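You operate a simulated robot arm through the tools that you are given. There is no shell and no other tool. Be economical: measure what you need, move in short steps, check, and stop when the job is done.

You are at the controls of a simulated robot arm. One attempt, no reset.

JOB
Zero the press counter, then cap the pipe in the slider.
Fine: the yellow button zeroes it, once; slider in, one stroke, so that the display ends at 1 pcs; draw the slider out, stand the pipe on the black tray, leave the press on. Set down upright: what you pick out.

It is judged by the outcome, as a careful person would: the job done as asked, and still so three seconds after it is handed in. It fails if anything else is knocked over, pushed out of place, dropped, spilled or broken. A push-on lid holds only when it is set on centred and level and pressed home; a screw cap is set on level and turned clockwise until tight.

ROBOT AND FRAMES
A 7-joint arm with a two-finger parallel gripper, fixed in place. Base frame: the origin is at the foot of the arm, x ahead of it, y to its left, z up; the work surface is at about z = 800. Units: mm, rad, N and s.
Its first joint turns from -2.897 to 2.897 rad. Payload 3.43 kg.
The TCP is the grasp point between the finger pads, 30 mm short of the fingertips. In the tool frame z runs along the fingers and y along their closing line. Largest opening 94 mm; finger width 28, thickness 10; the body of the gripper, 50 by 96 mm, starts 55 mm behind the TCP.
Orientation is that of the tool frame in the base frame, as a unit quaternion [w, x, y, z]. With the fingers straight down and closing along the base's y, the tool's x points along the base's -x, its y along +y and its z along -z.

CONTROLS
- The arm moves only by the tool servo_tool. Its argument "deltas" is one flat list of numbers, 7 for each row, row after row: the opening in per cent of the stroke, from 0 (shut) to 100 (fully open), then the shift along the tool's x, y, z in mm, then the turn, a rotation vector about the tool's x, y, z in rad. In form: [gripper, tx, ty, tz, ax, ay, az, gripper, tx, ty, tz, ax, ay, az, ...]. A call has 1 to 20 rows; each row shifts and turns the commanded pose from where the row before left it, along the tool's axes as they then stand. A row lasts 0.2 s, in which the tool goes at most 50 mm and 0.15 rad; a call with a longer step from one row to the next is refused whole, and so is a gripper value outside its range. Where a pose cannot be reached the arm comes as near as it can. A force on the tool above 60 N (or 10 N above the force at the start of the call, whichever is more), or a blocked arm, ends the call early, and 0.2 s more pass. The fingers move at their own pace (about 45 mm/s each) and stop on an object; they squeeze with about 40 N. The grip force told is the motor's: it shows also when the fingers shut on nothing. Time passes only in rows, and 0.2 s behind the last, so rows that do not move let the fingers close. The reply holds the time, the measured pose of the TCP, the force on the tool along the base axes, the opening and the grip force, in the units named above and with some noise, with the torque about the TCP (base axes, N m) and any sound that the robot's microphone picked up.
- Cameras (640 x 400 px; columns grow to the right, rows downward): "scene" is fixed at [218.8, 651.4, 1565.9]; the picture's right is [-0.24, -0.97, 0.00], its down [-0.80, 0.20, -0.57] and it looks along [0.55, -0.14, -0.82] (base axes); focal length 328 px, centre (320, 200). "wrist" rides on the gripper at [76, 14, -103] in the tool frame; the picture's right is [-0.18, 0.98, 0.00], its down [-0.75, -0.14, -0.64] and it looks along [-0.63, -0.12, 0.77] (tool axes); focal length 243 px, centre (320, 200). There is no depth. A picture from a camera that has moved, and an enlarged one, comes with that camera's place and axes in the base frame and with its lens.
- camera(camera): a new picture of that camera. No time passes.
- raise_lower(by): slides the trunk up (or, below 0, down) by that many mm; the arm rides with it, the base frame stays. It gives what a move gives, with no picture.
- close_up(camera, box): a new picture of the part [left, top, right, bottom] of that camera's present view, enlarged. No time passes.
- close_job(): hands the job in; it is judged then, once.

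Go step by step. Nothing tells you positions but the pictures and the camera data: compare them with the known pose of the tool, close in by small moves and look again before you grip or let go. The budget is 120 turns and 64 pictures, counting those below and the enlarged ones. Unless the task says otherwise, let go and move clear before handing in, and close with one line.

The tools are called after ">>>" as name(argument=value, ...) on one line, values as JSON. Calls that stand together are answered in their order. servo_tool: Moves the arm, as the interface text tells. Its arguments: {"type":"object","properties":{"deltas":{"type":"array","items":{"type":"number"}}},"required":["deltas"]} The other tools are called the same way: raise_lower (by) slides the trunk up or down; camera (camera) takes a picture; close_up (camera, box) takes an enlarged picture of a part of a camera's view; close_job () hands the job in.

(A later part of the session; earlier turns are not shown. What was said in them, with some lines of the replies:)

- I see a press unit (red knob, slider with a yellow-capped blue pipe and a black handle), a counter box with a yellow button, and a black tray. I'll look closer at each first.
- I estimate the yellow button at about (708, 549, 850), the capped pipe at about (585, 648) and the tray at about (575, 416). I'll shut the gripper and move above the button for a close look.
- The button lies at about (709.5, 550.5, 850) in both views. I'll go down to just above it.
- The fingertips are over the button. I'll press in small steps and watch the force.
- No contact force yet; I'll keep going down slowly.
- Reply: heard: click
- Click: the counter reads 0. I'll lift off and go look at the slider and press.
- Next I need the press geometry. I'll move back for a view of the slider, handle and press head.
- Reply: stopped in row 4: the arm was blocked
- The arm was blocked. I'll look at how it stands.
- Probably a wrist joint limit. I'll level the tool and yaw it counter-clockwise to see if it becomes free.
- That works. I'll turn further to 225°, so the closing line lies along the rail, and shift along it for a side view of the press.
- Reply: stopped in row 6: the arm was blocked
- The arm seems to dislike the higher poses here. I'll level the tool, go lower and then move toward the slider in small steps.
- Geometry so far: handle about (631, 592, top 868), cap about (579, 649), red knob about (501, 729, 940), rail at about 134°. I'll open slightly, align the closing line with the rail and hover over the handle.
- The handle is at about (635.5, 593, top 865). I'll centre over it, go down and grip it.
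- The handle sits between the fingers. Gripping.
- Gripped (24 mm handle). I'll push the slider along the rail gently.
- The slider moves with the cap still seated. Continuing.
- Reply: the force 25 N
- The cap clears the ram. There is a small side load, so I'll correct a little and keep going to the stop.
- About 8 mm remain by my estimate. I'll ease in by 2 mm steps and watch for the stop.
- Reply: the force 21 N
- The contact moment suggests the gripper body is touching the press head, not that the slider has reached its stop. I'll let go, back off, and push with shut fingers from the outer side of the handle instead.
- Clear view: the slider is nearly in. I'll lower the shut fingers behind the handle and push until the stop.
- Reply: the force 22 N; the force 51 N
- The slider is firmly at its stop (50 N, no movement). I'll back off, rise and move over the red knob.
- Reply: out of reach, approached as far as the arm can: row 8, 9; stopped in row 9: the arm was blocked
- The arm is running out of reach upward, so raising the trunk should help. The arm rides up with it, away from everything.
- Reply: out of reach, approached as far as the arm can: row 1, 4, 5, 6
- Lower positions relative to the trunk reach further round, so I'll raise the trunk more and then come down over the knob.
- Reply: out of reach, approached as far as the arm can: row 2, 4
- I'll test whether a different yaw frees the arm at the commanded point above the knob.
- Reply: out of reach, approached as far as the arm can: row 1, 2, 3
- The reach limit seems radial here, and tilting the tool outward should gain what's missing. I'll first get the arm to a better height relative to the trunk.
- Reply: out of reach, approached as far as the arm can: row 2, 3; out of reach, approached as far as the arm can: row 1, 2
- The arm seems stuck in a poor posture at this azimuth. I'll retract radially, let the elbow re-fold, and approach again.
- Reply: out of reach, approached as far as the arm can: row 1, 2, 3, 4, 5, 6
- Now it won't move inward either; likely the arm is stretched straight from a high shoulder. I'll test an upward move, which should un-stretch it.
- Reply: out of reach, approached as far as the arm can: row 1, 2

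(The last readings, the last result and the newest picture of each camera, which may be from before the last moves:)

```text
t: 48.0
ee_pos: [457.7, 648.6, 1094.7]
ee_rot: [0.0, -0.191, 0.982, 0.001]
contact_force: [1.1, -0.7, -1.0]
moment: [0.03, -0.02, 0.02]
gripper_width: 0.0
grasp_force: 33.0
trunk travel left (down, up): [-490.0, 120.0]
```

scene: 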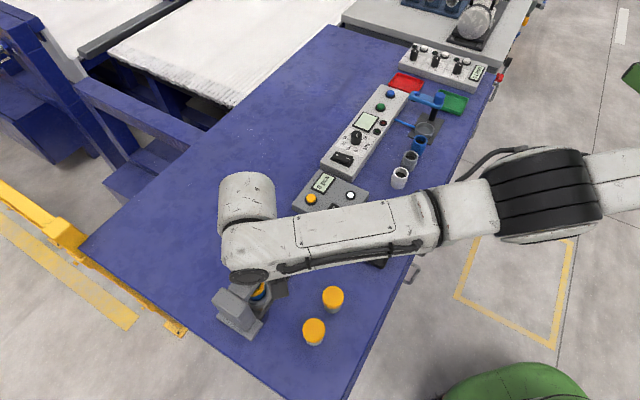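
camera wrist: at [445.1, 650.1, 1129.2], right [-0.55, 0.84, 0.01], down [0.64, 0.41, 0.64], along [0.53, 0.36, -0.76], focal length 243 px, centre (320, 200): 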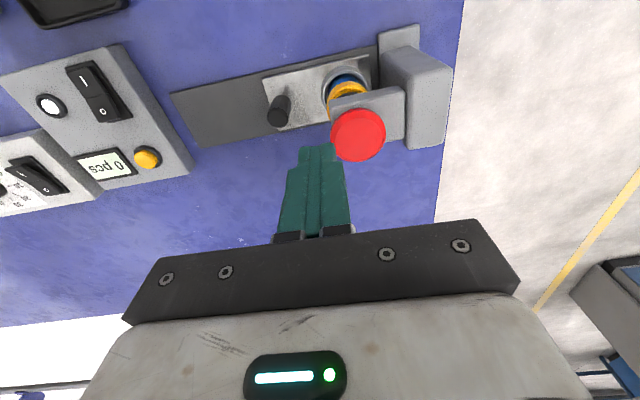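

It's free again. I'll try going outward to the knob at this height.

>>> servo_tool(deltas=[0, -17.5, 14.5, 0, 0, 0, 0, 0, -17.5, 14.5, 0, 0, 0, 0, 0, -17.5, 14.5, 0, 0, 0, 0, 0, -17.5, 14.5, 0, 0, 0, 0, 0, 0, 0, 0, 0, 0, 0])

>>> camera(camera="scene")

```text
t: 49.5
ee_pos: [489.2, 674.3, 1053.8]
ee_rot: [-0.013, -0.187, 0.982, -0.027]
contact_force: [-0.9, -0.2, 0.3]
moment: [0.02, 0.0, 0.01]
gripper_width: 0.0
grasp_force: 33.0
out of reach, approached as far as the arm can: row 3, 4
trunk travel left (down, up): [-490.0, 120.0]
stopped in row 5: the arm was blocked; the commanded pose is now the measured one
```

```text
25 pictures are left
```

scene: 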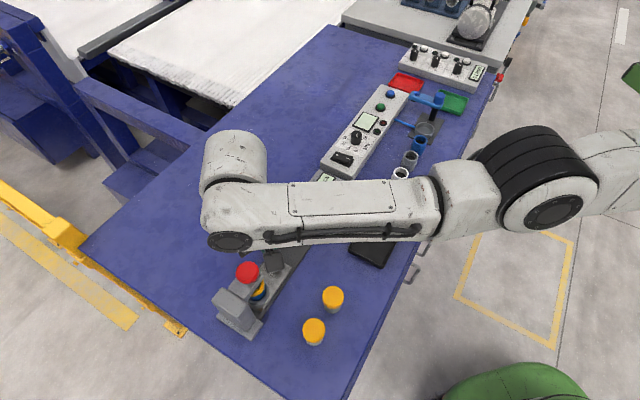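

The vertical tool can't quite get there. I'll step back to where the arm is free, tilt the tool outward, and then extend.

>>> servo_tool(deltas=[0, 15, -12, -12, 0, 0, 0, 0, 15, -12, -12, 0, 0, 0, 0, 15, -12, -12, 0, 0, 0, 0, 0, 0, 0, -0.078, -0.105, 0, 0, 0, 0, 0, -0.078, -0.105, 0, 0, 0, 0, 0, -0.078, -0.105, 0, 0, 0, 0, 0, 0, 0, 0])

```text
t: 51.0
ee_pos: [462.3, 628.3, 1094.2]
ee_rot: [0.121, -0.187, 0.968, 0.119]
contact_force: [-0.5, 1.0, 0.1]
moment: [-0.01, 0.02, 0.0]
gripper_width: 0.0
grasp_force: 33.0
trunk travel left (down, up): [-490.0, 120.0]
```

The tilt works. Extending to hover above the knob.

>>> servo_tool(deltas=[0, -6.9, 10.7, 20, 0, 0, 0, 0, -6.9, 10.7, 22, 0, 0, 0, 0, -6.9, 10.7, 22, 0, 0, 0, 0, -6.9, 10.7, 22, 0, 0, 0, 0, -6.9, 10.7, 22, 0, 0, 0, 0, 0, 0, 0, 0, 0, 0])

>>> camera(camera="wrist")

>>> close_up(camera="scene", box=[190, 210, 350, 350])

```text
t: 52.5
ee_pos: [491.2, 717.1, 1011.9]
ee_rot: [0.119, -0.186, 0.968, 0.118]
contact_force: [-0.5, -0.5, 0.7]
moment: [0.01, -0.02, -0.02]
gripper_width: 0.1
grasp_force: 33.4
trunk travel left (down, up): [-490.0, 120.0]
```

```text
24 pictures are left
camera wrist: at [398.6, 676.1, 1090.3], right [-0.22, 0.95, 0.23], down [0.61, -0.05, 0.79], along [0.76, 0.31, -0.57], focal length 243 px, centre (320, 200)
```

wrist: 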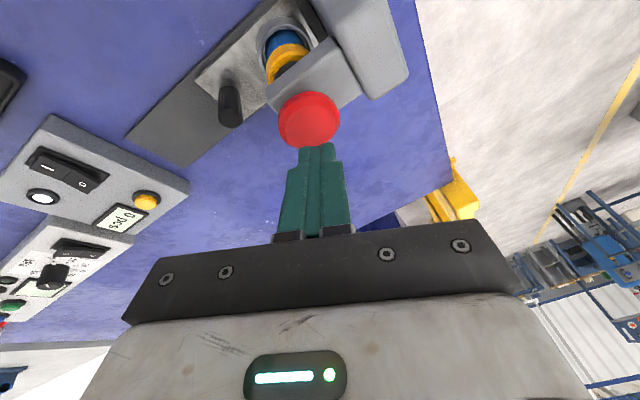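

```text
2.86 times, centred on (270, 280) of scene
camera zoom: at [218.8, 651.4, 1565.9], right [-0.24, -0.97, 0.0], down [-0.8, 0.2, -0.57], along [0.55, -0.14, -0.82], focal length 938 px, centre (463, -29)
```

zoom: 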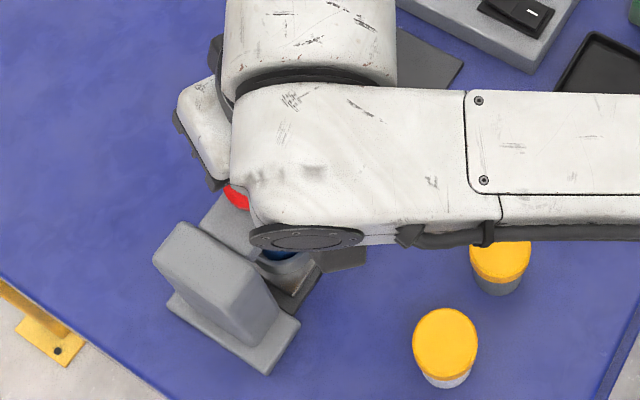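

I can reach it tilted. I'll shift slightly outward so the lower finger edge lands near the knob's centre, and descend close to it.

>>> servo_tool(deltas=[0, -5.2, 3, 2.2, 0, 0, 0, 0, -5.3, 2.9, 2.1, 0, 0, 0, 0, 2.8, -1.8, 9.4, 0, 0, 0, 0, 2.8, -1.8, 9.4, 0, 0, 0, 0, 0, 0, 0, 0, 0, 0])

>>> camera(camera="wrist")

```text
t: 53.6
ee_pos: [499.8, 726.4, 991.9]
ee_rot: [0.121, -0.185, 0.968, 0.118]
contact_force: [-0.2, 0.1, 0.4]
moment: [0.02, 0.02, 0.01]
gripper_width: 0.3
grasp_force: 33.0
trunk travel left (down, up): [-490.0, 120.0]
```

```text
22 pictures are left
camera wrist: at [407.0, 685.6, 1069.7], right [-0.22, 0.95, 0.23], down [0.61, -0.05, 0.79], along [0.76, 0.31, -0.57], focal length 243 px, centre (320, 200)
```

wrist: 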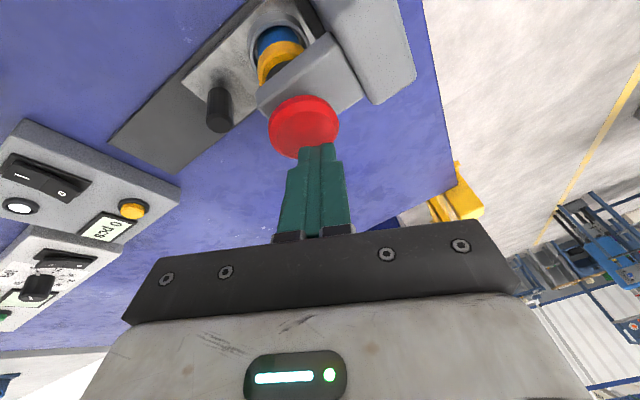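

Aligned. Descending in small steps to contact.

>>> servo_tool(deltas=[0, 0.56, -0.37, 1.88, 0, 0, 0, 0, 0.56, -0.37, 1.88, 0, 0, 0, 0, 0.56, -0.37, 1.88, 0, 0, 0, 0, 0.56, -0.37, 1.88, 0, 0, 0, 0, 0.56, -0.37, 1.88, 0, 0, 0, 0, 0.56, -0.37, 1.88, 0, 0, 0])

>>> camera(camera="wrist")

```text
t: 55.0
ee_pos: [499.3, 726.9, 980.2]
ee_rot: [0.12, -0.187, 0.968, 0.119]
contact_force: [-0.9, 0.2, 1.2]
moment: [0.03, 0.01, 0.0]
gripper_width: 0.0
grasp_force: 33.0
trunk travel left (down, up): [-490.0, 120.0]
```

```text
21 pictures are left
camera wrist: at [406.5, 685.5, 1057.7], right [-0.22, 0.95, 0.23], down [0.61, -0.05, 0.79], along [0.76, 0.31, -0.57], focal length 243 px, centre (320, 200)
```

wrist: 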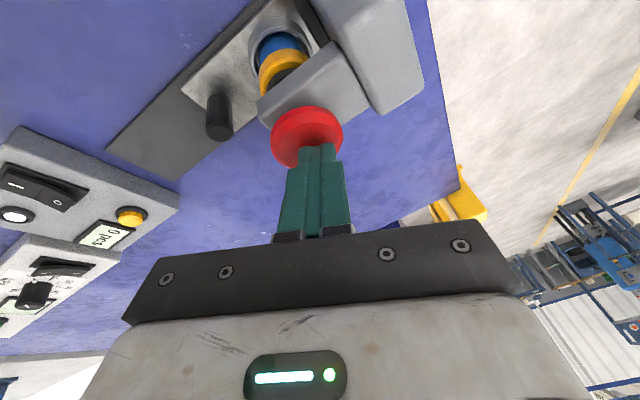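

>>> servo_tool(deltas=[0, 0.56, -0.37, 1.88, 0, 0, 0, 0, 0.56, -0.37, 1.88, 0, 0, 0, 0, 0.56, -0.37, 1.88, 0, 0, 0, 0, 0.56, -0.37, 1.88, 0, 0, 0, 0, 0.56, -0.37, 1.88, 0, 0, 0])

>>> camera(camera="wrist")

```text
t: 56.2
ee_pos: [499.8, 725.9, 969.7]
ee_rot: [0.12, -0.187, 0.968, 0.119]
contact_force: [-1.5, 0.6, 5.5]
moment: [0.02, 0.08, -0.01]
gripper_width: 0.0
grasp_force: 33.5
trunk travel left (down, up): [-490.0, 120.0]
```

```text
20 pictures are left
camera wrist: at [406.3, 684.8, 1048.4], right [-0.22, 0.95, 0.23], down [0.61, -0.05, 0.79], along [0.76, 0.31, -0.57], focal length 243 px, centre (320, 200)
```

wrist: 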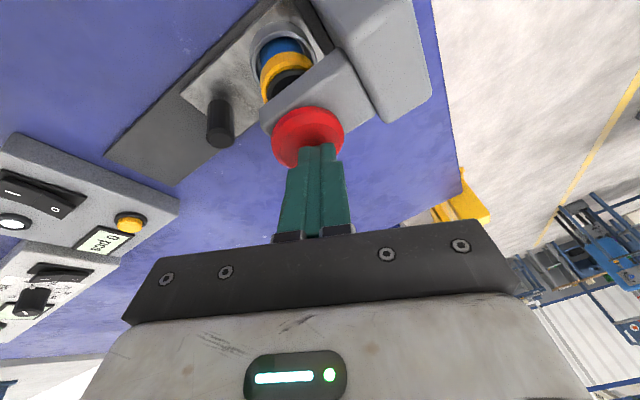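

In contact; the knob is moving down against a light spring. Continuing the stroke.

>>> servo_tool(deltas=[0, 0.56, -0.37, 1.88, 0, 0, 0, 0, 0.56, -0.37, 1.88, 0, 0, 0, 0, 0.56, -0.37, 1.88, 0, 0, 0, 0, 0.56, -0.37, 1.88, 0, 0, 0, 0, 0.56, -0.37, 1.88, 0, 0, 0])

```text
t: 57.5
ee_pos: [500.2, 725.5, 964.0]
ee_rot: [0.122, -0.186, 0.967, 0.122]
contact_force: [2.0, -4.6, 31.6]
moment: [-0.27, 0.06, 0.01]
gripper_width: 0.0
grasp_force: 32.7
trunk travel left (down, up): [-490.0, 120.0]
heard: click
```

>>> close_up(camera="wrist", box=[60, 0, 380, 260])

```text
1.54 times, centred on (220, 130) of wrist
camera zoom: at [405.8, 684.4, 1042.5], right [-0.22, 0.95, 0.24], down [0.61, -0.06, 0.79], along [0.76, 0.32, -0.57], focal length 373 px, centre (474, 308)
```

zoom: 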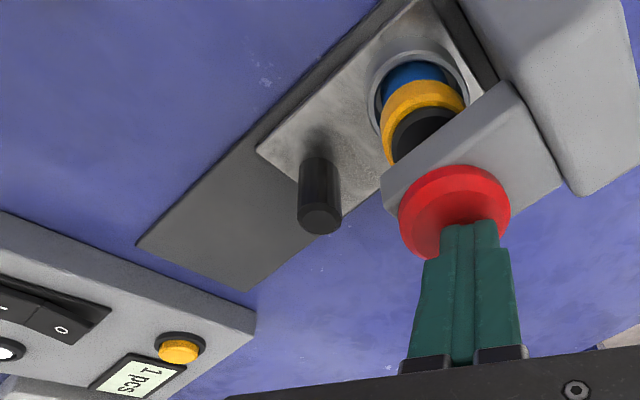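

The counter reads 1. Without lifting, I'll press a bit harder in the same stroke to make sure the cap is home.

>>> servo_tool(deltas=[0, 0.28, -0.18, 0.94, 0, 0, 0, 0, 0.28, -0.18, 0.94, 0, 0, 0, 0, 0.28, -0.18, 0.94, 0, 0, 0, 0, 0, 0, 0, 0, 0, 0])

```text
t: 58.5
ee_pos: [499.4, 727.4, 964.3]
ee_rot: [0.123, -0.186, 0.967, 0.123]
contact_force: [-3.5, -16.5, 50.2]
moment: [-0.75, 0.25, 0.03]
gripper_width: 0.0
grasp_force: 32.7
trunk travel left (down, up): [-490.0, 120.0]
```

It doesn't give any more at 50 N, so the cap is home. Lifting straight off, retracting and levelling the tool.

>>> servo_tool(deltas=[0, -2.8, 1.85, -9.4, 0, 0, 0, 0, -5.6, 3.7, -18.8, 0, 0, 0, 0, -5.6, 3.7, -18.8, 0, 0, 0, 0, 8, -12, -20, 0, 0, 0, 0, 8, -12, -20, 0, 0, 0, 0, 8, -12, -20, 0, 0, 0, 0, 8, -12, -20, 0, 0, 0, 0, 0, 0, 0, 0.068, 0.091, 0, 0, 0, 0, 0, 0.068, 0.091, 0, 0, 0, 0, 0, 0.068, 0.091, 0, 0, 0, 0, 0, 0, 0, 0])

>>> camera(camera="wrist")

```text
t: 60.9
ee_pos: [473.4, 651.5, 1065.3]
ee_rot: [0.005, -0.187, 0.982, -0.008]
contact_force: [0.5, 0.2, 0.1]
moment: [0.0, -0.04, 0.0]
gripper_width: 0.0
grasp_force: 33.0
trunk travel left (down, up): [-490.0, 120.0]
```

```text
18 pictures are left
camera wrist: at [395.9, 638.0, 1165.8], right [-0.19, 0.98, -0.01], down [0.74, 0.15, 0.65], along [0.64, 0.11, -0.76], focal length 243 px, centre (320, 200)
```

wrist: 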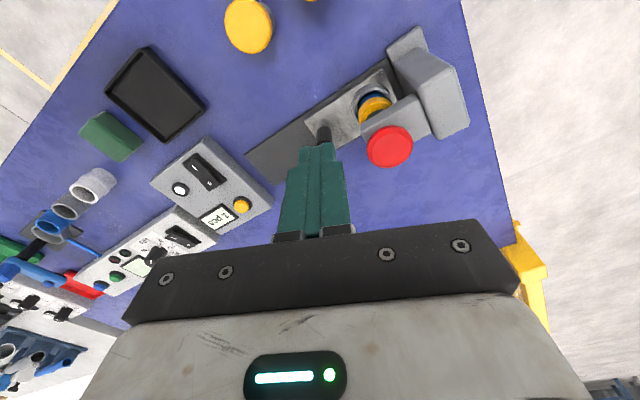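

Counter still 1 and the cap looks seated. I'll move aside to lower the trunk back, then take the handle again.

>>> servo_tool(deltas=[45, -14.3, -16.6, -10, 0, 0, 0, 45, -14.3, -16.6, -10, 0, 0, 0, 45, -14.3, -16.6, -10, 0, 0, 0, 45, -14.3, -16.6, -10, 0, 0, 0, 45, -14.3, -16.6, -5, 0, 0, 0, 45, 0, 0, 0, 0, 0, 0])

>>> raise_lower(by=-165)

```text
t: 62.2
ee_pos: [569.5, 599.9, 1113.3]
ee_rot: [0.005, -0.186, 0.982, -0.007]
contact_force: [0.9, -0.3, -0.4]
moment: [0.05, 0.0, 0.01]
gripper_width: 42.3
grasp_force: 0.0
trunk travel left (down, up): [-490.0, 120.0]
```

```text
t: 64.1
ee_pos: [570.0, 600.6, 947.6]
ee_rot: [0.006, -0.187, 0.982, -0.007]
contact_force: [0.2, -0.1, 0.3]
moment: [-0.01, -0.01, -0.01]
gripper_width: 42.2
grasp_force: 0.0
trunk travel left (down, up): [-325.0, 285.0]
```

>>> servo_tool(deltas=[45, 0, 0, 0, -0.016, 0.009, -0.13, 45, 0, 0, 0, 0, 0, -0.13, 45, 0, 0, 0, 0, 0, -0.13, 45, -13.4, 19.2, 5, 0, 0, 0, 45, -13.5, 19.2, 6, 0, 0, 0, 45, -13.5, 19.2, 6, 0, 0, 0, 45, 0, 0, 0, 0, 0, 0])

>>> camera(camera="wrist")

```text
t: 65.7
ee_pos: [561.1, 662.6, 920.0]
ee_rot: [-0.005, -0.378, 0.926, -0.003]
contact_force: [0.7, -0.2, 0.2]
moment: [0.0, 0.01, -0.01]
gripper_width: 42.3
grasp_force: 0.0
out of reach, approached as far as the arm can: row 6
trunk travel left (down, up): [-325.0, 285.0]
```

```text
17 pictures are left
camera wrist: at [498.3, 619.9, 1022.5], right [-0.56, 0.83, 0.0], down [0.64, 0.43, 0.63], along [0.53, 0.35, -0.77], focal length 243 px, centre (320, 200)
```

wrist: 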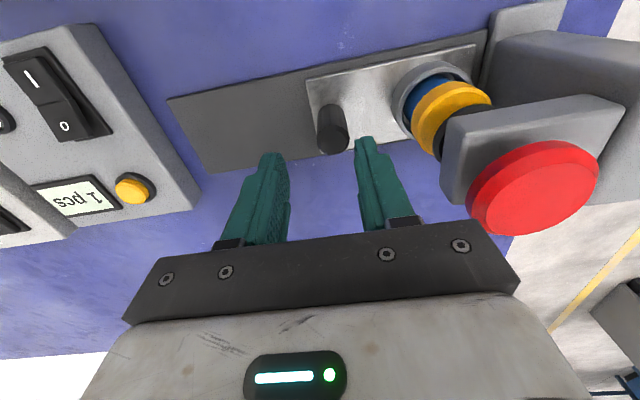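

>>> servo_tool(deltas=[45, 0, 0, 14, 0, 0, 0, 45, -0.8, 3.7, 0, 0, 0, 0, 45, -0.8, 3.8, 0, 0, 0, 0, 45, 0, 0, 0, 0, 0, 0])

>>> camera(camera="wrist")

```text
t: 66.7
ee_pos: [556.7, 673.3, 908.5]
ee_rot: [-0.005, -0.371, 0.929, -0.004]
contact_force: [0.3, -0.5, -0.3]
moment: [0.02, -0.03, -0.01]
gripper_width: 42.4
grasp_force: 0.1
trunk travel left (down, up): [-325.0, 285.0]
```

```text
16 pictures are left
camera wrist: at [492.5, 631.2, 1011.2], right [-0.55, 0.84, -0.01], down [0.65, 0.42, 0.63], along [0.53, 0.34, -0.77], focal length 243 px, centre (320, 200)
```

wrist: 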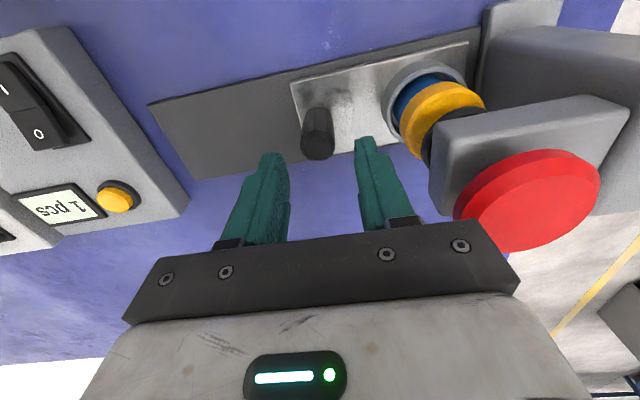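

Centred over the handle. Descending and gripping.

>>> servo_tool(deltas=[45, 0, -1, 16, 0, 0, 0, 45, 0, -1, 16, 0, 0, 0, 45, 0, 0, 15, 0, 0, 0, 45, 0, 0, 0, 0, 0, 0, 0, 0, 0, 0, 0, 0, 0, 0, 0, 0, 0, 0, 0, 0, 0, 0, 0, 0, 0, 0, 0])

```text
t: 68.5
ee_pos: [560.5, 673.3, 867.8]
ee_rot: [0.001, -0.372, 0.928, -0.008]
contact_force: [4.7, -17.7, 5.0]
moment: [0.11, -0.24, 0.08]
gripper_width: 23.4
grasp_force: 44.9
trunk travel left (down, up): [-325.0, 285.0]
stopped in row 7: the arm was blocked; the commanded pose is now the measured one
```

Gripped. Drawing the slider out gently.

>>> servo_tool(deltas=[0, 0, -2, 0, 0, 0, 0, 0, 0, -4, 0, 0, 0, 0, 0, 0, -6, 0, 0, 0, 0, 0, 0, -6, 0, 0, 0, 0, 0, 0, -6, 0, 0, 0, 0, 0, 0, -6, 0, 0, 0, 0, 0, 0, -6, 0, 0, 0, 0, 0, 0, -4, 0, 0, 0, 0])

```text
t: 70.3
ee_pos: [587.3, 646.8, 868.8]
ee_rot: [-0.001, -0.371, 0.928, -0.004]
contact_force: [12.0, 11.2, -8.4]
moment: [0.9, 0.52, 0.07]
gripper_width: 23.6
grasp_force: 45.3
trunk travel left (down, up): [-325.0, 285.0]
```

>>> servo_tool(deltas=[0, -1, -3, 0, 0, 0, 0, 0, -0.8, -5, 0, 0, 0, 0, 0, -0.3, -6, 0, 0, 0, 0, 0, -0.3, -6, 0, 0, 0, 0, 0, -0.3, -6, 0, 0, 0, 0, 0, -0.2, -6, 0, 0, 0, 0, 0, -0.2, -6, 0, 0, 0, 0, 0, -0.2, -6, 0, 0, 0, 0, 0, 0, -6, 0, 0, 0, 0, 0, 0, -6, 0, 0, 0, 0, 0, 0, -4, 0, 0, 0, 0])

>>> camera(camera="wrist")

```text
t: 72.7
ee_pos: [628.7, 606.3, 868.2]
ee_rot: [0.0, -0.372, 0.928, -0.005]
contact_force: [-18.0, -16.3, -12.6]
moment: [-0.32, 1.64, 0.0]
gripper_width: 23.7
grasp_force: 45.2
trunk travel left (down, up): [-325.0, 285.0]
```

```text
15 pictures are left
camera wrist: at [564.1, 563.1, 970.8], right [-0.55, 0.84, -0.01], down [0.64, 0.43, 0.64], along [0.54, 0.34, -0.77], focal length 243 px, centre (320, 200)
```

wrist: 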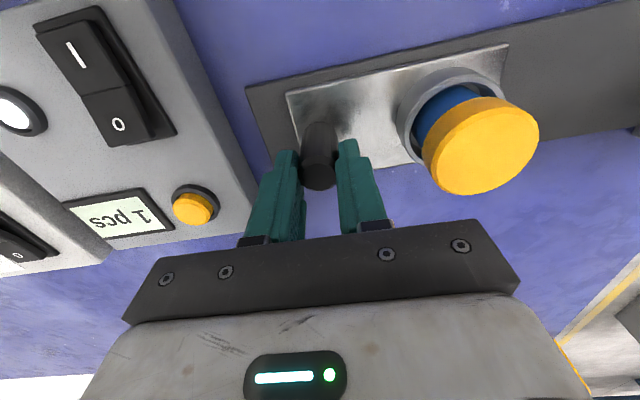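

>>> servo_tool(deltas=[0, 1.2, -2, 0, 0, 0, 0, 0, 1.2, -2, 0, 0, 0, 0, 0, 0, -2, 0, 0, 0, 0, 0, 0, -2, 0, 0, 0, 0, 0, 0, -1, 0, 0, 0, 0])

```text
t: 73.9
ee_pos: [635.3, 598.4, 868.3]
ee_rot: [0.001, -0.371, 0.929, -0.004]
contact_force: [3.6, 2.3, -19.8]
moment: [1.04, 0.25, -0.02]
gripper_width: 23.6
grasp_force: 45.5
trunk travel left (down, up): [-325.0, 285.0]
```

>>> servo_tool(deltas=[0, 0, -1.5, 0, 0, 0, 0, 0, 0, -1.5, 0, 0, 0, 0, 0, 0, -1.5, 0, 0, 0, 0, 0, 0, 0, 0, 0, 0, 0])

```text
t: 74.9
ee_pos: [636.5, 596.6, 868.7]
ee_rot: [0.002, -0.372, 0.928, -0.003]
contact_force: [16.9, 20.1, -19.8]
moment: [0.9, 0.35, 0.02]
gripper_width: 23.7
grasp_force: 44.9
trunk travel left (down, up): [-325.0, 285.0]
```

The slider is out. Releasing the handle and rising to look at the pipe.

>>> servo_tool(deltas=[0, -1, 0.5, -0.5, 0, 0, 0, 45, 0, 0, 0, 0, 0, 0, 45, 0, 0, 0, 0, 0, 0, 45, 0, 0, -15, 0, 0, 0, 45, 0, 0, -20, 0, 0, 0, 45, 0, 0, -25, 0, 0, 0, 45, 0, 0, -10, 0, 0, 0, 80, 0, 15, 0, 0, 0, 0, 80, 0, 15, 0, 0, 0, 0, 80, 0, 0, 0, 0, 0, 0])

>>> camera(camera="wrist")

>>> close_up(camera="scene", box=[230, 200, 390, 300])

```text
t: 77.1
ee_pos: [616.1, 617.7, 941.1]
ee_rot: [0.0, -0.372, 0.928, -0.005]
contact_force: [0.7, 0.4, 0.4]
moment: [-0.02, -0.01, -0.03]
gripper_width: 75.2
grasp_force: 0.0
trunk travel left (down, up): [-325.0, 285.0]
```

```text
14 pictures are left
camera wrist: at [551.3, 576.1, 1042.3], right [-0.55, 0.84, -0.01], down [0.64, 0.42, 0.64], along [0.54, 0.34, -0.77], focal length 243 px, centre (320, 200)
```

wrist: 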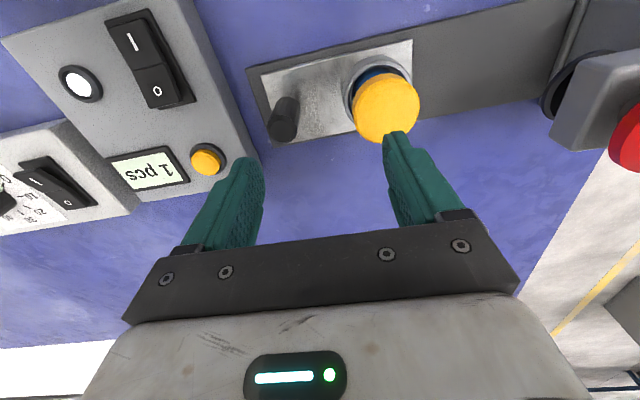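

```text
4.00 times, centred on (310, 250) of scene
camera zoom: at [218.8, 651.4, 1565.9], right [-0.24, -0.97, 0.0], down [-0.8, 0.2, -0.57], along [0.55, -0.14, -0.82], focal length 1313 px, centre (360, 0)
```

zoom: 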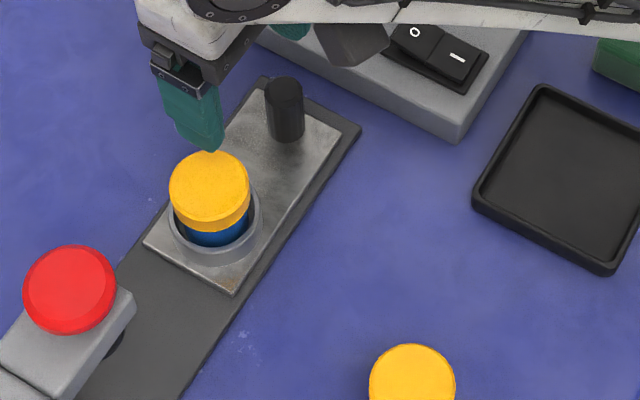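

The capped pipe's top is at about (578, 649.5, 862). I'll move over it fully open, partly down, and check alignment.

>>> servo_tool(deltas=[90, 1.8, 16.4, 0, 0, 0, 0, 90, 1.8, 16.4, 0, 0, 0, 0, 90, 1.9, 16.5, 0, 0, 0, 0, 90, 0, 0, 15, 0, 0, 0, 90, 0, 0, 15, 0, 0, 0, 90, 0, 0, 0, 0, 0, 0])

>>> camera(camera="wrist")

```text
t: 78.5
ee_pos: [577.7, 652.0, 907.7]
ee_rot: [0.0, -0.372, 0.928, -0.004]
contact_force: [1.0, -0.2, -0.2]
moment: [0.0, 0.0, 0.01]
gripper_width: 84.4
grasp_force: 0.1
trunk travel left (down, up): [-325.0, 285.0]
```

```text
12 pictures are left
camera wrist: at [513.0, 609.2, 1010.5], right [-0.55, 0.84, -0.01], down [0.64, 0.42, 0.64], along [0.54, 0.34, -0.77], focal length 243 px, centre (320, 200)
```

wrist: 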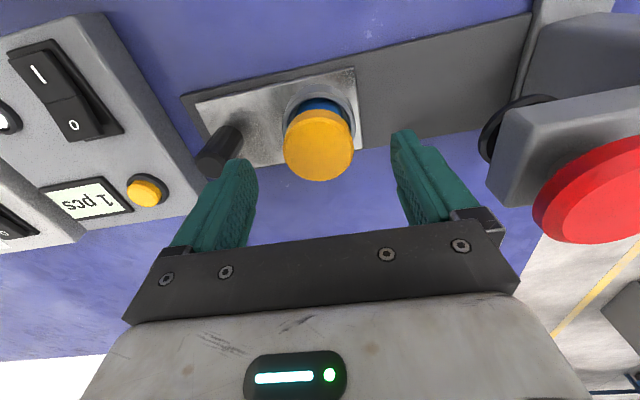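

Well centred. Descending to grip the cap and upper pipe, keeping the tips above the holder ring.

>>> servo_tool(deltas=[90, 0, -2, 14, 0, 0, 0, 90, 0, 0, 14, 0, 0, 0, 90, 0, 0, 10, 0, 0, 0, 90, 0, 0, 3, 0, 0, 0, 90, 0, 0, 0, 0, 0, 0])

>>> camera(camera="wrist")

```text
t: 79.7
ee_pos: [579.0, 648.6, 867.7]
ee_rot: [0.0, -0.372, 0.928, -0.005]
contact_force: [-0.1, -0.1, -0.3]
moment: [0.0, 0.01, 0.01]
gripper_width: 84.6
grasp_force: 0.1
trunk travel left (down, up): [-325.0, 285.0]
```

```text
11 pictures are left
camera wrist: at [514.3, 605.5, 969.8], right [-0.55, 0.84, -0.01], down [0.64, 0.42, 0.64], along [0.54, 0.34, -0.77], focal length 243 px, centre (320, 200)
```

wrist: 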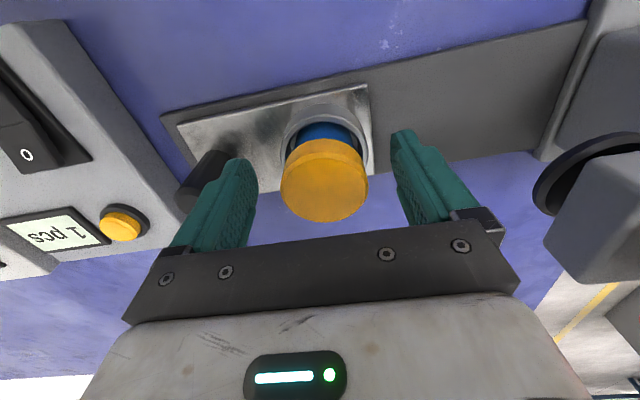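

>>> servo_tool(deltas=[0, 0, 0, 0, 0, 0, 0, 0, 0, 0, 0, 0, 0, 0, 0, 0, 0, 0, 0, 0, 0, 0, 0, 0, 0, 0, 0, 0])

```text
t: 80.7
ee_pos: [580.0, 647.6, 868.9]
ee_rot: [0.0, -0.372, 0.928, -0.004]
contact_force: [-0.1, -0.9, 0.6]
moment: [0.01, 0.05, -0.03]
gripper_width: 45.8
grasp_force: 39.9
trunk travel left (down, up): [-325.0, 285.0]
```

Gripped (45.8 mm). Lifting slowly straight up.

>>> servo_tool(deltas=[0, 0, 0, -2, 0, 0, 0, 0, 0, 0, -4, 0, 0, 0, 0, 0, 0, -7, 0, 0, 0, 0, 0, 0, -9, 0, 0, 0, 0, 0, 0, -10, 0, 0, 0, 0, 0, 0, -10, 0, 0, 0, 0, 0, 0, -10, 0, 0, 0, 0, 0, 0, -5, 0, 0, 0])

>>> close_up(camera="scene", box=[230, 190, 410, 300])

```text
t: 82.5
ee_pos: [581.3, 647.5, 925.7]
ee_rot: [0.0, -0.372, 0.928, -0.005]
contact_force: [0.1, 0.2, -0.2]
moment: [0.02, 0.0, 0.02]
gripper_width: 45.8
grasp_force: 39.8
trunk travel left (down, up): [-325.0, 285.0]
```

```text
3.56 times, centred on (320, 245) of scene
camera zoom: at [218.8, 651.4, 1565.9], right [-0.24, -0.97, 0.0], down [-0.8, 0.2, -0.57], along [0.55, -0.14, -0.82], focal length 1167 px, centre (320, 40)
```

zoom: 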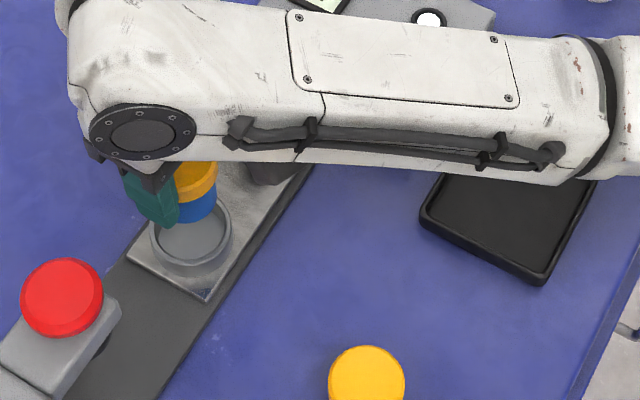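

The capped pipe is clear of the holder. Carrying it over to the tray.

>>> servo_tool(deltas=[0, 0, 0, -3, 0, 0, 0.12, 0, 0, 0, -3, 0, 0, 0.12, 0, 0, 0, -4, 0, 0, 0.12, 0, 5, -10, 0, 0, 0, 0, 0, 10, -20, 0, 0, 0, 0, 0, 11, -22, 0, 0, 0, 0, 0, 11, -22, 0, 0, 0, 0, 0, 11, -22, 0, 0, 0, 0, 0, 11, -22, 0, 0, 0, 0, 0, 11, -22, 0, 0, 0, 0, 0, 11, -22, 0, 0, 0, 0, 0, 9, -18, 0, 0, 0, 0, 0, 7, -14, 0, 0, 0, 0, 0, 6, -10, 0, 0, 0, 0, 0, 0, 0, 0, 0, 0, 0])

>>> camera(camera="wrist")

>>> camera(camera="scene")

```text
t: 85.7
ee_pos: [578.1, 610.9, 934.3]
ee_rot: [0.002, -0.2, 0.98, -0.005]
contact_force: [0.4, -0.3, -0.3]
moment: [-0.02, 0.01, -0.01]
gripper_width: 45.8
grasp_force: 39.7
out of reach, approached as far as the arm can: row 5, 6, 7, 8, 9, 10, 11, 12
trunk travel left (down, up): [-325.0, 285.0]
```

```text
9 pictures are left
camera wrist: at [502.1, 594.4, 1037.0], right [-0.22, 0.98, -0.01], down [0.75, 0.17, 0.64], along [0.63, 0.13, -0.77], focal length 243 px, centre (320, 200)
```

wrist: 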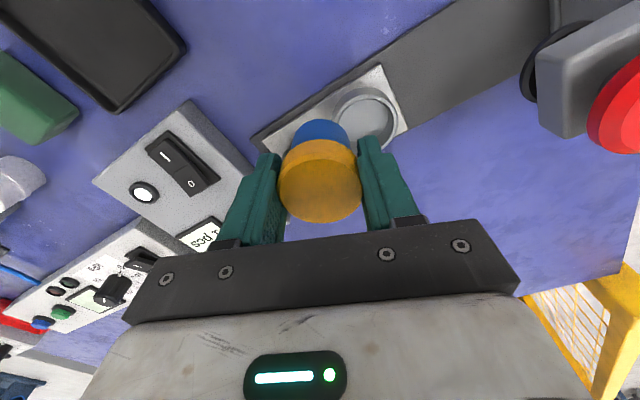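

```text
8 pictures are left
```

scene: 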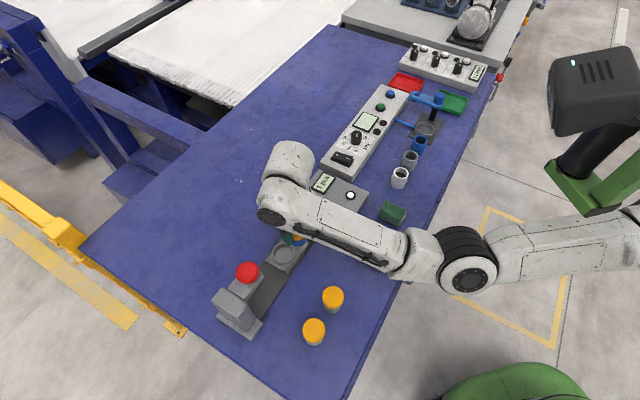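

Inward motion is limited at this height; the start posture (higher relative to the trunk) could reach in. I'll swing clockwise first at the same radius, with the pipe well clear of everything.

>>> servo_tool(deltas=[0, 0, 0, -8, 0, 0, 0, 0, -3, -9, -8, 0, 0, 0, 0, -6, -17.5, -2, 0, 0, 0, 0, -6, -17.5, 0, 0, 0, 0, 0, -7, -17.5, 0, 0, 0, 0, 0, -7, -17.5, 0, 0, 0, 0, 0, -7, -17.5, 0, 0, 0, 0, 0, -6, -15, 0, 0, 0, 0, 0, -3, -10, 0, 0, 0, 0, 0, 0, 0, 0, 0, 0, 0])

```text
t: 87.9
ee_pos: [665.6, 515.6, 953.5]
ee_rot: [0.0, -0.199, 0.98, -0.004]
contact_force: [-0.4, 0.0, -0.8]
moment: [0.03, 0.01, -0.01]
gripper_width: 45.7
grasp_force: 40.0
trunk travel left (down, up): [-325.0, 285.0]
```

>>> servo_tool(deltas=[0, 10, -4, -8, 0, 0, 0, 0, 14.4, -5.4, -8, 0, 0, 0, 0, 14.4, -5.4, -8, 0, 0, 0, 0, 0, 0, 0, 0, 0, 0])

```text
t: 88.9
ee_pos: [637.0, 488.6, 978.7]
ee_rot: [0.001, -0.2, 0.98, -0.004]
contact_force: [0.1, 0.3, -0.7]
moment: [-0.03, -0.03, 0.01]
gripper_width: 45.7
grasp_force: 40.0
trunk travel left (down, up): [-325.0, 285.0]
```

Moving freely. Continuing inward, rising a little.

>>> servo_tool(deltas=[0, 14.4, -5.4, -10, 0, 0, 0, 0, 14.4, -5.4, -10, 0, 0, 0, 0, 14.4, -5.4, -10, 0, 0, 0, 0, 14.4, -5.4, -10, 0, 0, 0, 0, 14.4, -5.4, -10, 0, 0, 0, 0, 14.4, -5.4, -10, 0, 0, 0, 0, 5, -4, 0, 0, 0, 0, 0, 0, 0, 0, 0, 0, 0])

>>> camera(camera="wrist")

```text
t: 90.7
ee_pos: [566.4, 418.7, 1039.7]
ee_rot: [0.001, -0.2, 0.98, -0.004]
contact_force: [0.0, 0.2, 0.5]
moment: [-0.02, -0.01, -0.05]
gripper_width: 45.4
grasp_force: 40.6
trunk travel left (down, up): [-325.0, 285.0]
```

```text
7 pictures are left
camera wrist: at [491.0, 404.0, 1141.8], right [-0.22, 0.98, -0.01], down [0.75, 0.17, 0.64], along [0.63, 0.13, -0.77], focal length 243 px, centre (320, 200)
```

wrist: 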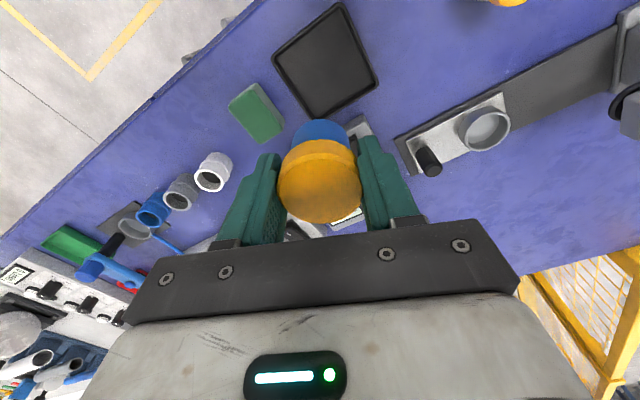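

The tray's centre is at about (554, 423). Shifting over it and starting the descent.

>>> servo_tool(deltas=[0, 4.7, 4.2, 0, 0, 0, 0, 0, 4.8, 4.2, 0, 0, 0, 0, 0, 0, 0, 15, 0, 0, 0, 0, 0, 0, 20, 0, 0, 0, 0, 0, 0, 20, 0, 0, 0, 0, 0, 0, 20, 0, 0, 0, 0, 0, 0, 0, 0, 0, 0])

>>> camera(camera="wrist")

```text
t: 92.3
ee_pos: [555.5, 425.0, 963.5]
ee_rot: [0.001, -0.201, 0.98, -0.004]
contact_force: [0.0, -0.3, -1.6]
moment: [0.01, 0.0, -0.02]
gripper_width: 45.6
grasp_force: 40.3
trunk travel left (down, up): [-325.0, 285.0]
```

```text
6 pictures are left
camera wrist: at [479.8, 408.8, 1065.1], right [-0.22, 0.98, -0.01], down [0.75, 0.17, 0.64], along [0.63, 0.13, -0.77], focal length 243 px, centre (320, 200)
```

wrist: 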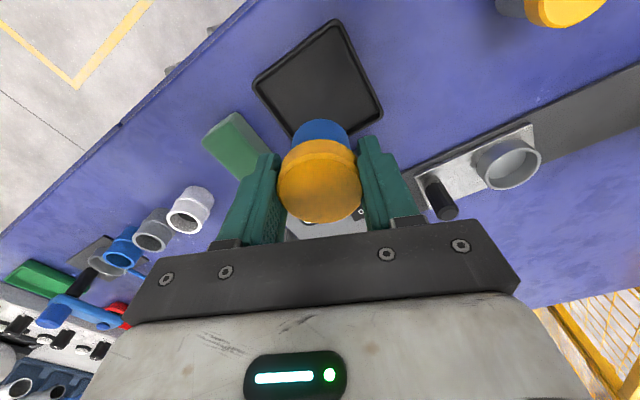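

The tray centre is confirmed at about (557, 421). Continuing down.

>>> servo_tool(deltas=[0, 0, -2, 15, 0, 0, 0, 0, 0, -2, 15, 0, 0, 0, 0, 0, 0, 15, 0, 0, 0, 0, 0, 0, 15, 0, 0, 0, 0, 0, 0, 15, 0, 0, 0, 0, 0, 0, 0, 0, 0, 0])

>>> camera(camera="wrist")

```text
t: 93.7
ee_pos: [555.7, 417.8, 889.7]
ee_rot: [0.001, -0.201, 0.98, -0.004]
contact_force: [0.6, 0.0, -1.3]
moment: [0.0, -0.01, 0.05]
gripper_width: 45.9
grasp_force: 40.2
trunk travel left (down, up): [-325.0, 285.0]
```

```text
5 pictures are left
camera wrist: at [480.3, 401.8, 992.5], right [-0.22, 0.98, -0.01], down [0.75, 0.17, 0.64], along [0.63, 0.13, -0.77], focal length 243 px, centre (320, 200)
```

wrist: 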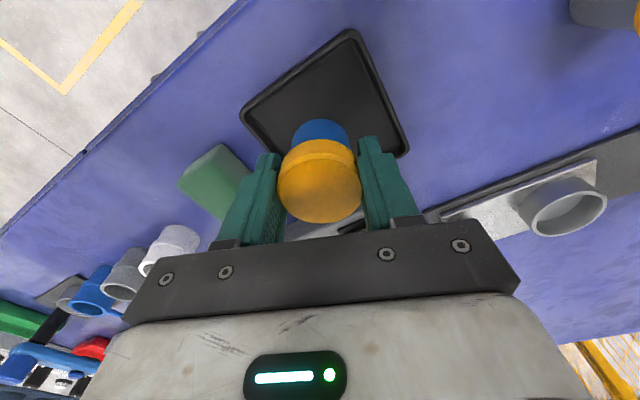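

Well over the tray. Now slow descent to touch down.

>>> servo_tool(deltas=[0, 0, 0, 4, 0, 0, 0, 0, 0, 0, 4, 0, 0, 0, 0, 0, 0, 3, 0, 0, 0, 0, 0, 0, 3, 0, 0, 0, 0, 0, 0, 2, 0, 0, 0, 0, 0, 0, 2, 0, 0, 0])

>>> servo_tool(deltas=[0, 0, 0, 1.5, 0, 0, 0, 0, 0, 0, 1.5, 0, 0, 0, 0, 0, 0, 1.5, 0, 0, 0])

```text
t: 95.1
ee_pos: [555.6, 419.2, 872.4]
ee_rot: [0.002, -0.2, 0.98, -0.005]
contact_force: [-0.1, 0.7, -0.4]
moment: [-0.01, 0.04, 0.04]
gripper_width: 45.6
grasp_force: 40.0
trunk travel left (down, up): [-325.0, 285.0]
```

```text
t: 95.9
ee_pos: [556.1, 419.2, 866.3]
ee_rot: [0.0, -0.199, 0.98, -0.004]
contact_force: [0.3, -0.1, -1.7]
moment: [0.04, -0.03, 0.03]
gripper_width: 45.8
grasp_force: 40.2
trunk travel left (down, up): [-325.0, 285.0]
```

>>> servo_tool(deltas=[0, 0, 0, 1.5, 0, 0, 0, 0, 0, 0, 1, 0, 0, 0, 0, 0, 0, 1, 0, 0, 0])

>>> close_up(camera="wrist", box=[220, 20, 430, 240])

```text
t: 96.7
ee_pos: [556.8, 420.5, 863.9]
ee_rot: [0.002, -0.2, 0.98, -0.004]
contact_force: [0.5, -0.2, -0.4]
moment: [0.01, -0.03, 0.01]
gripper_width: 45.8
grasp_force: 39.9
trunk travel left (down, up): [-325.0, 285.0]
```

```text
1.82 times, centred on (325, 130) of wrist
camera zoom: at [481.7, 402.5, 965.2], right [-0.22, 0.98, -0.01], down [0.75, 0.17, 0.64], along [0.63, 0.13, -0.77], focal length 441 px, centre (311, 327)
```

zoom: 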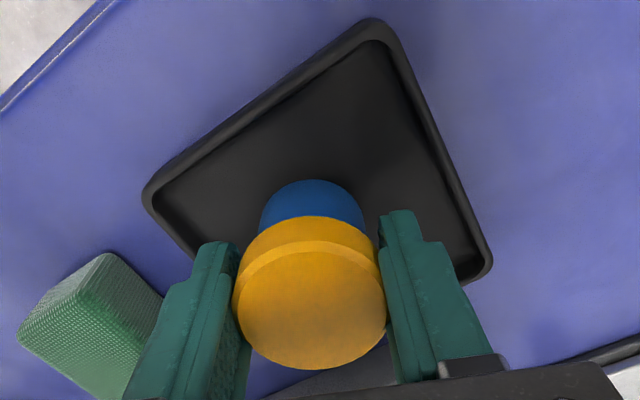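

Centred on the tray; still no contact. Continuing down slowly.

>>> servo_tool(deltas=[0, 0, 0, 1, 0, 0, 0, 0, 0, 0, 1, 0, 0, 0, 0, 0, 0, 1, 0, 0, 0])

>>> servo_tool(deltas=[0, 0, 0, 1, 0, 0, 0, 0, 0, 0, 1, 0, 0, 0])

```text
t: 97.5
ee_pos: [556.7, 418.9, 860.7]
ee_rot: [0.0, -0.201, 0.98, -0.004]
contact_force: [0.0, 0.4, -0.6]
moment: [0.03, 0.05, -0.01]
gripper_width: 45.6
grasp_force: 39.4
trunk travel left (down, up): [-325.0, 285.0]
```

```text
t: 98.1
ee_pos: [557.4, 420.3, 858.5]
ee_rot: [0.001, -0.2, 0.98, -0.005]
contact_force: [-0.3, -0.7, -1.6]
moment: [0.04, -0.01, 0.0]
gripper_width: 46.0
grasp_force: 39.8
trunk travel left (down, up): [-325.0, 285.0]
```

>>> servo_tool(deltas=[0, 0, 0, 1, 0, 0, 0, 0, 0, 0, 1, 0, 0, 0])

>>> servo_tool(deltas=[0, 0, 0, 1, 0, 0, 0, 0, 0, 0, 1, 0, 0, 0])

>>> servo_tool(deltas=[0, 0, 0, 1, 0, 0, 0, 0, 0, 0, 1, 0, 0, 0])

```text
t: 98.7
ee_pos: [557.3, 418.2, 857.7]
ee_rot: [0.001, -0.2, 0.98, -0.003]
contact_force: [1.9, 1.2, 4.2]
moment: [0.12, 0.01, -0.04]
gripper_width: 45.9
grasp_force: 39.1
trunk travel left (down, up): [-325.0, 285.0]
```

```text
t: 99.3
ee_pos: [556.7, 418.2, 856.6]
ee_rot: [0.003, -0.199, 0.98, -0.003]
contact_force: [-0.3, -5.0, 29.3]
moment: [0.17, 0.25, 0.02]
gripper_width: 45.6
grasp_force: 40.3
trunk travel left (down, up): [-325.0, 285.0]
```

```text
t: 99.9
ee_pos: [558.4, 418.1, 852.9]
ee_rot: [0.001, -0.199, 0.98, -0.005]
contact_force: [3.8, -0.3, 35.0]
moment: [0.25, -0.12, -0.01]
gripper_width: 45.7
grasp_force: 40.0
trunk travel left (down, up): [-325.0, 285.0]
```

Touchdown. I'll relieve the load, open gently and rise clear.

>>> servo_tool(deltas=[0, 0, 0, -1.5, 0, 0, 0, 0, 0, 0, -1.2, 0, 0, 0, 0, 0, 0, 0, 0, 0, 0])

>>> servo_tool(deltas=[55, 0, 0, 0, 0, 0, 0, 62, 0, 0, 0, 0, 0, 0, 68, 0, 0, 0, 0, 0, 0, 72, 0, 0, 0, 0, 0, 0])

>>> camera(camera="wrist")

```text
t: 100.7
ee_pos: [557.3, 417.2, 852.7]
ee_rot: [-0.001, -0.199, 0.98, -0.005]
contact_force: [-0.6, 3.2, 9.4]
moment: [0.2, 0.11, 0.01]
gripper_width: 45.6
grasp_force: 39.9
trunk travel left (down, up): [-325.0, 285.0]
```

```text
t: 101.7
ee_pos: [558.3, 417.0, 853.5]
ee_rot: [0.001, -0.201, 0.98, -0.004]
contact_force: [-0.3, -0.1, -0.4]
moment: [-0.02, -0.03, 0.0]
gripper_width: 67.4
grasp_force: 0.0
trunk travel left (down, up): [-325.0, 285.0]
```

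```text
3 pictures are left
camera wrist: at [482.3, 401.1, 956.2], right [-0.22, 0.98, -0.01], down [0.75, 0.17, 0.64], along [0.63, 0.13, -0.77], focal length 243 px, centre (320, 200)
```

wrist: 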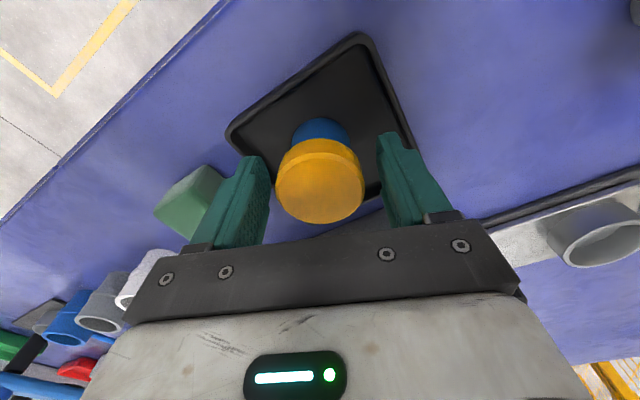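

The pipe stands upright on the tray. Rising straight up and clear.

>>> servo_tool(deltas=[72, 0, 0, -8, 0, 0, 0, 72, 0, 0, -15, 0, 0, 0, 72, 0, 0, -20, 0, 0, 0, 72, 0, 0, -25, 0, 0, 0, 72, 0, 0, -30, 0, 0, 0, 72, 0, 0, -30, 0, 0, 0, 72, 0, 0, -30, 0, 0, 0, 72, 0, 0, 0, 0, 0, 0])

>>> camera(camera="wrist")

>>> camera(camera="scene")

```text
t: 103.5
ee_pos: [556.8, 419.9, 1012.0]
ee_rot: [0.001, -0.2, 0.98, -0.005]
contact_force: [0.4, 0.0, -1.0]
moment: [0.0, -0.05, 0.0]
gripper_width: 67.8
grasp_force: 0.1
trunk travel left (down, up): [-325.0, 285.0]
```

```text
2 pictures are left
camera wrist: at [481.5, 402.8, 1114.7], right [-0.22, 0.98, -0.01], down [0.75, 0.17, 0.64], along [0.63, 0.13, -0.77], focal length 243 px, centre (320, 200)
```

wrist: 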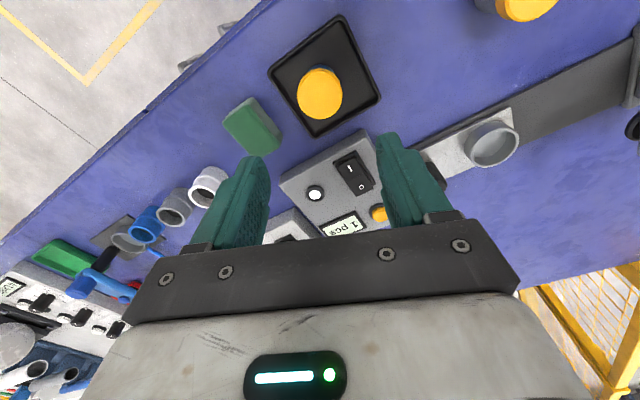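

```text
1 pictures are left
```

scene: 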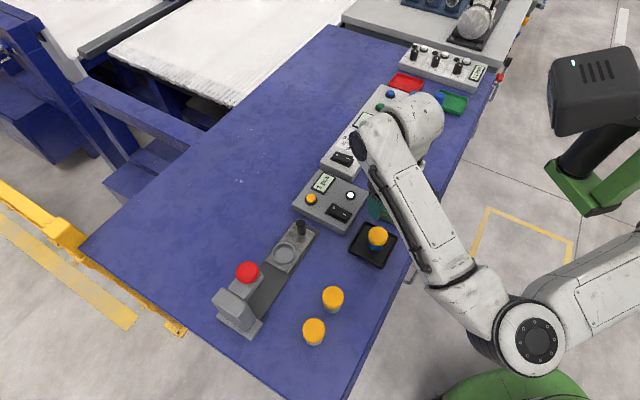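

The capped pipe stands upright on the tray, the display shows 1 pcs with the lamp lit, the slider is out, and nothing else has moved. Handing in.

>>> close_job()

```text
The job is handed in.
```

The counter was zeroed and one press stroke capped the pipe. The display reads 1 pcs, the slider is drawn out, the capped pipe stands upright on the black tray, and the press is still on.
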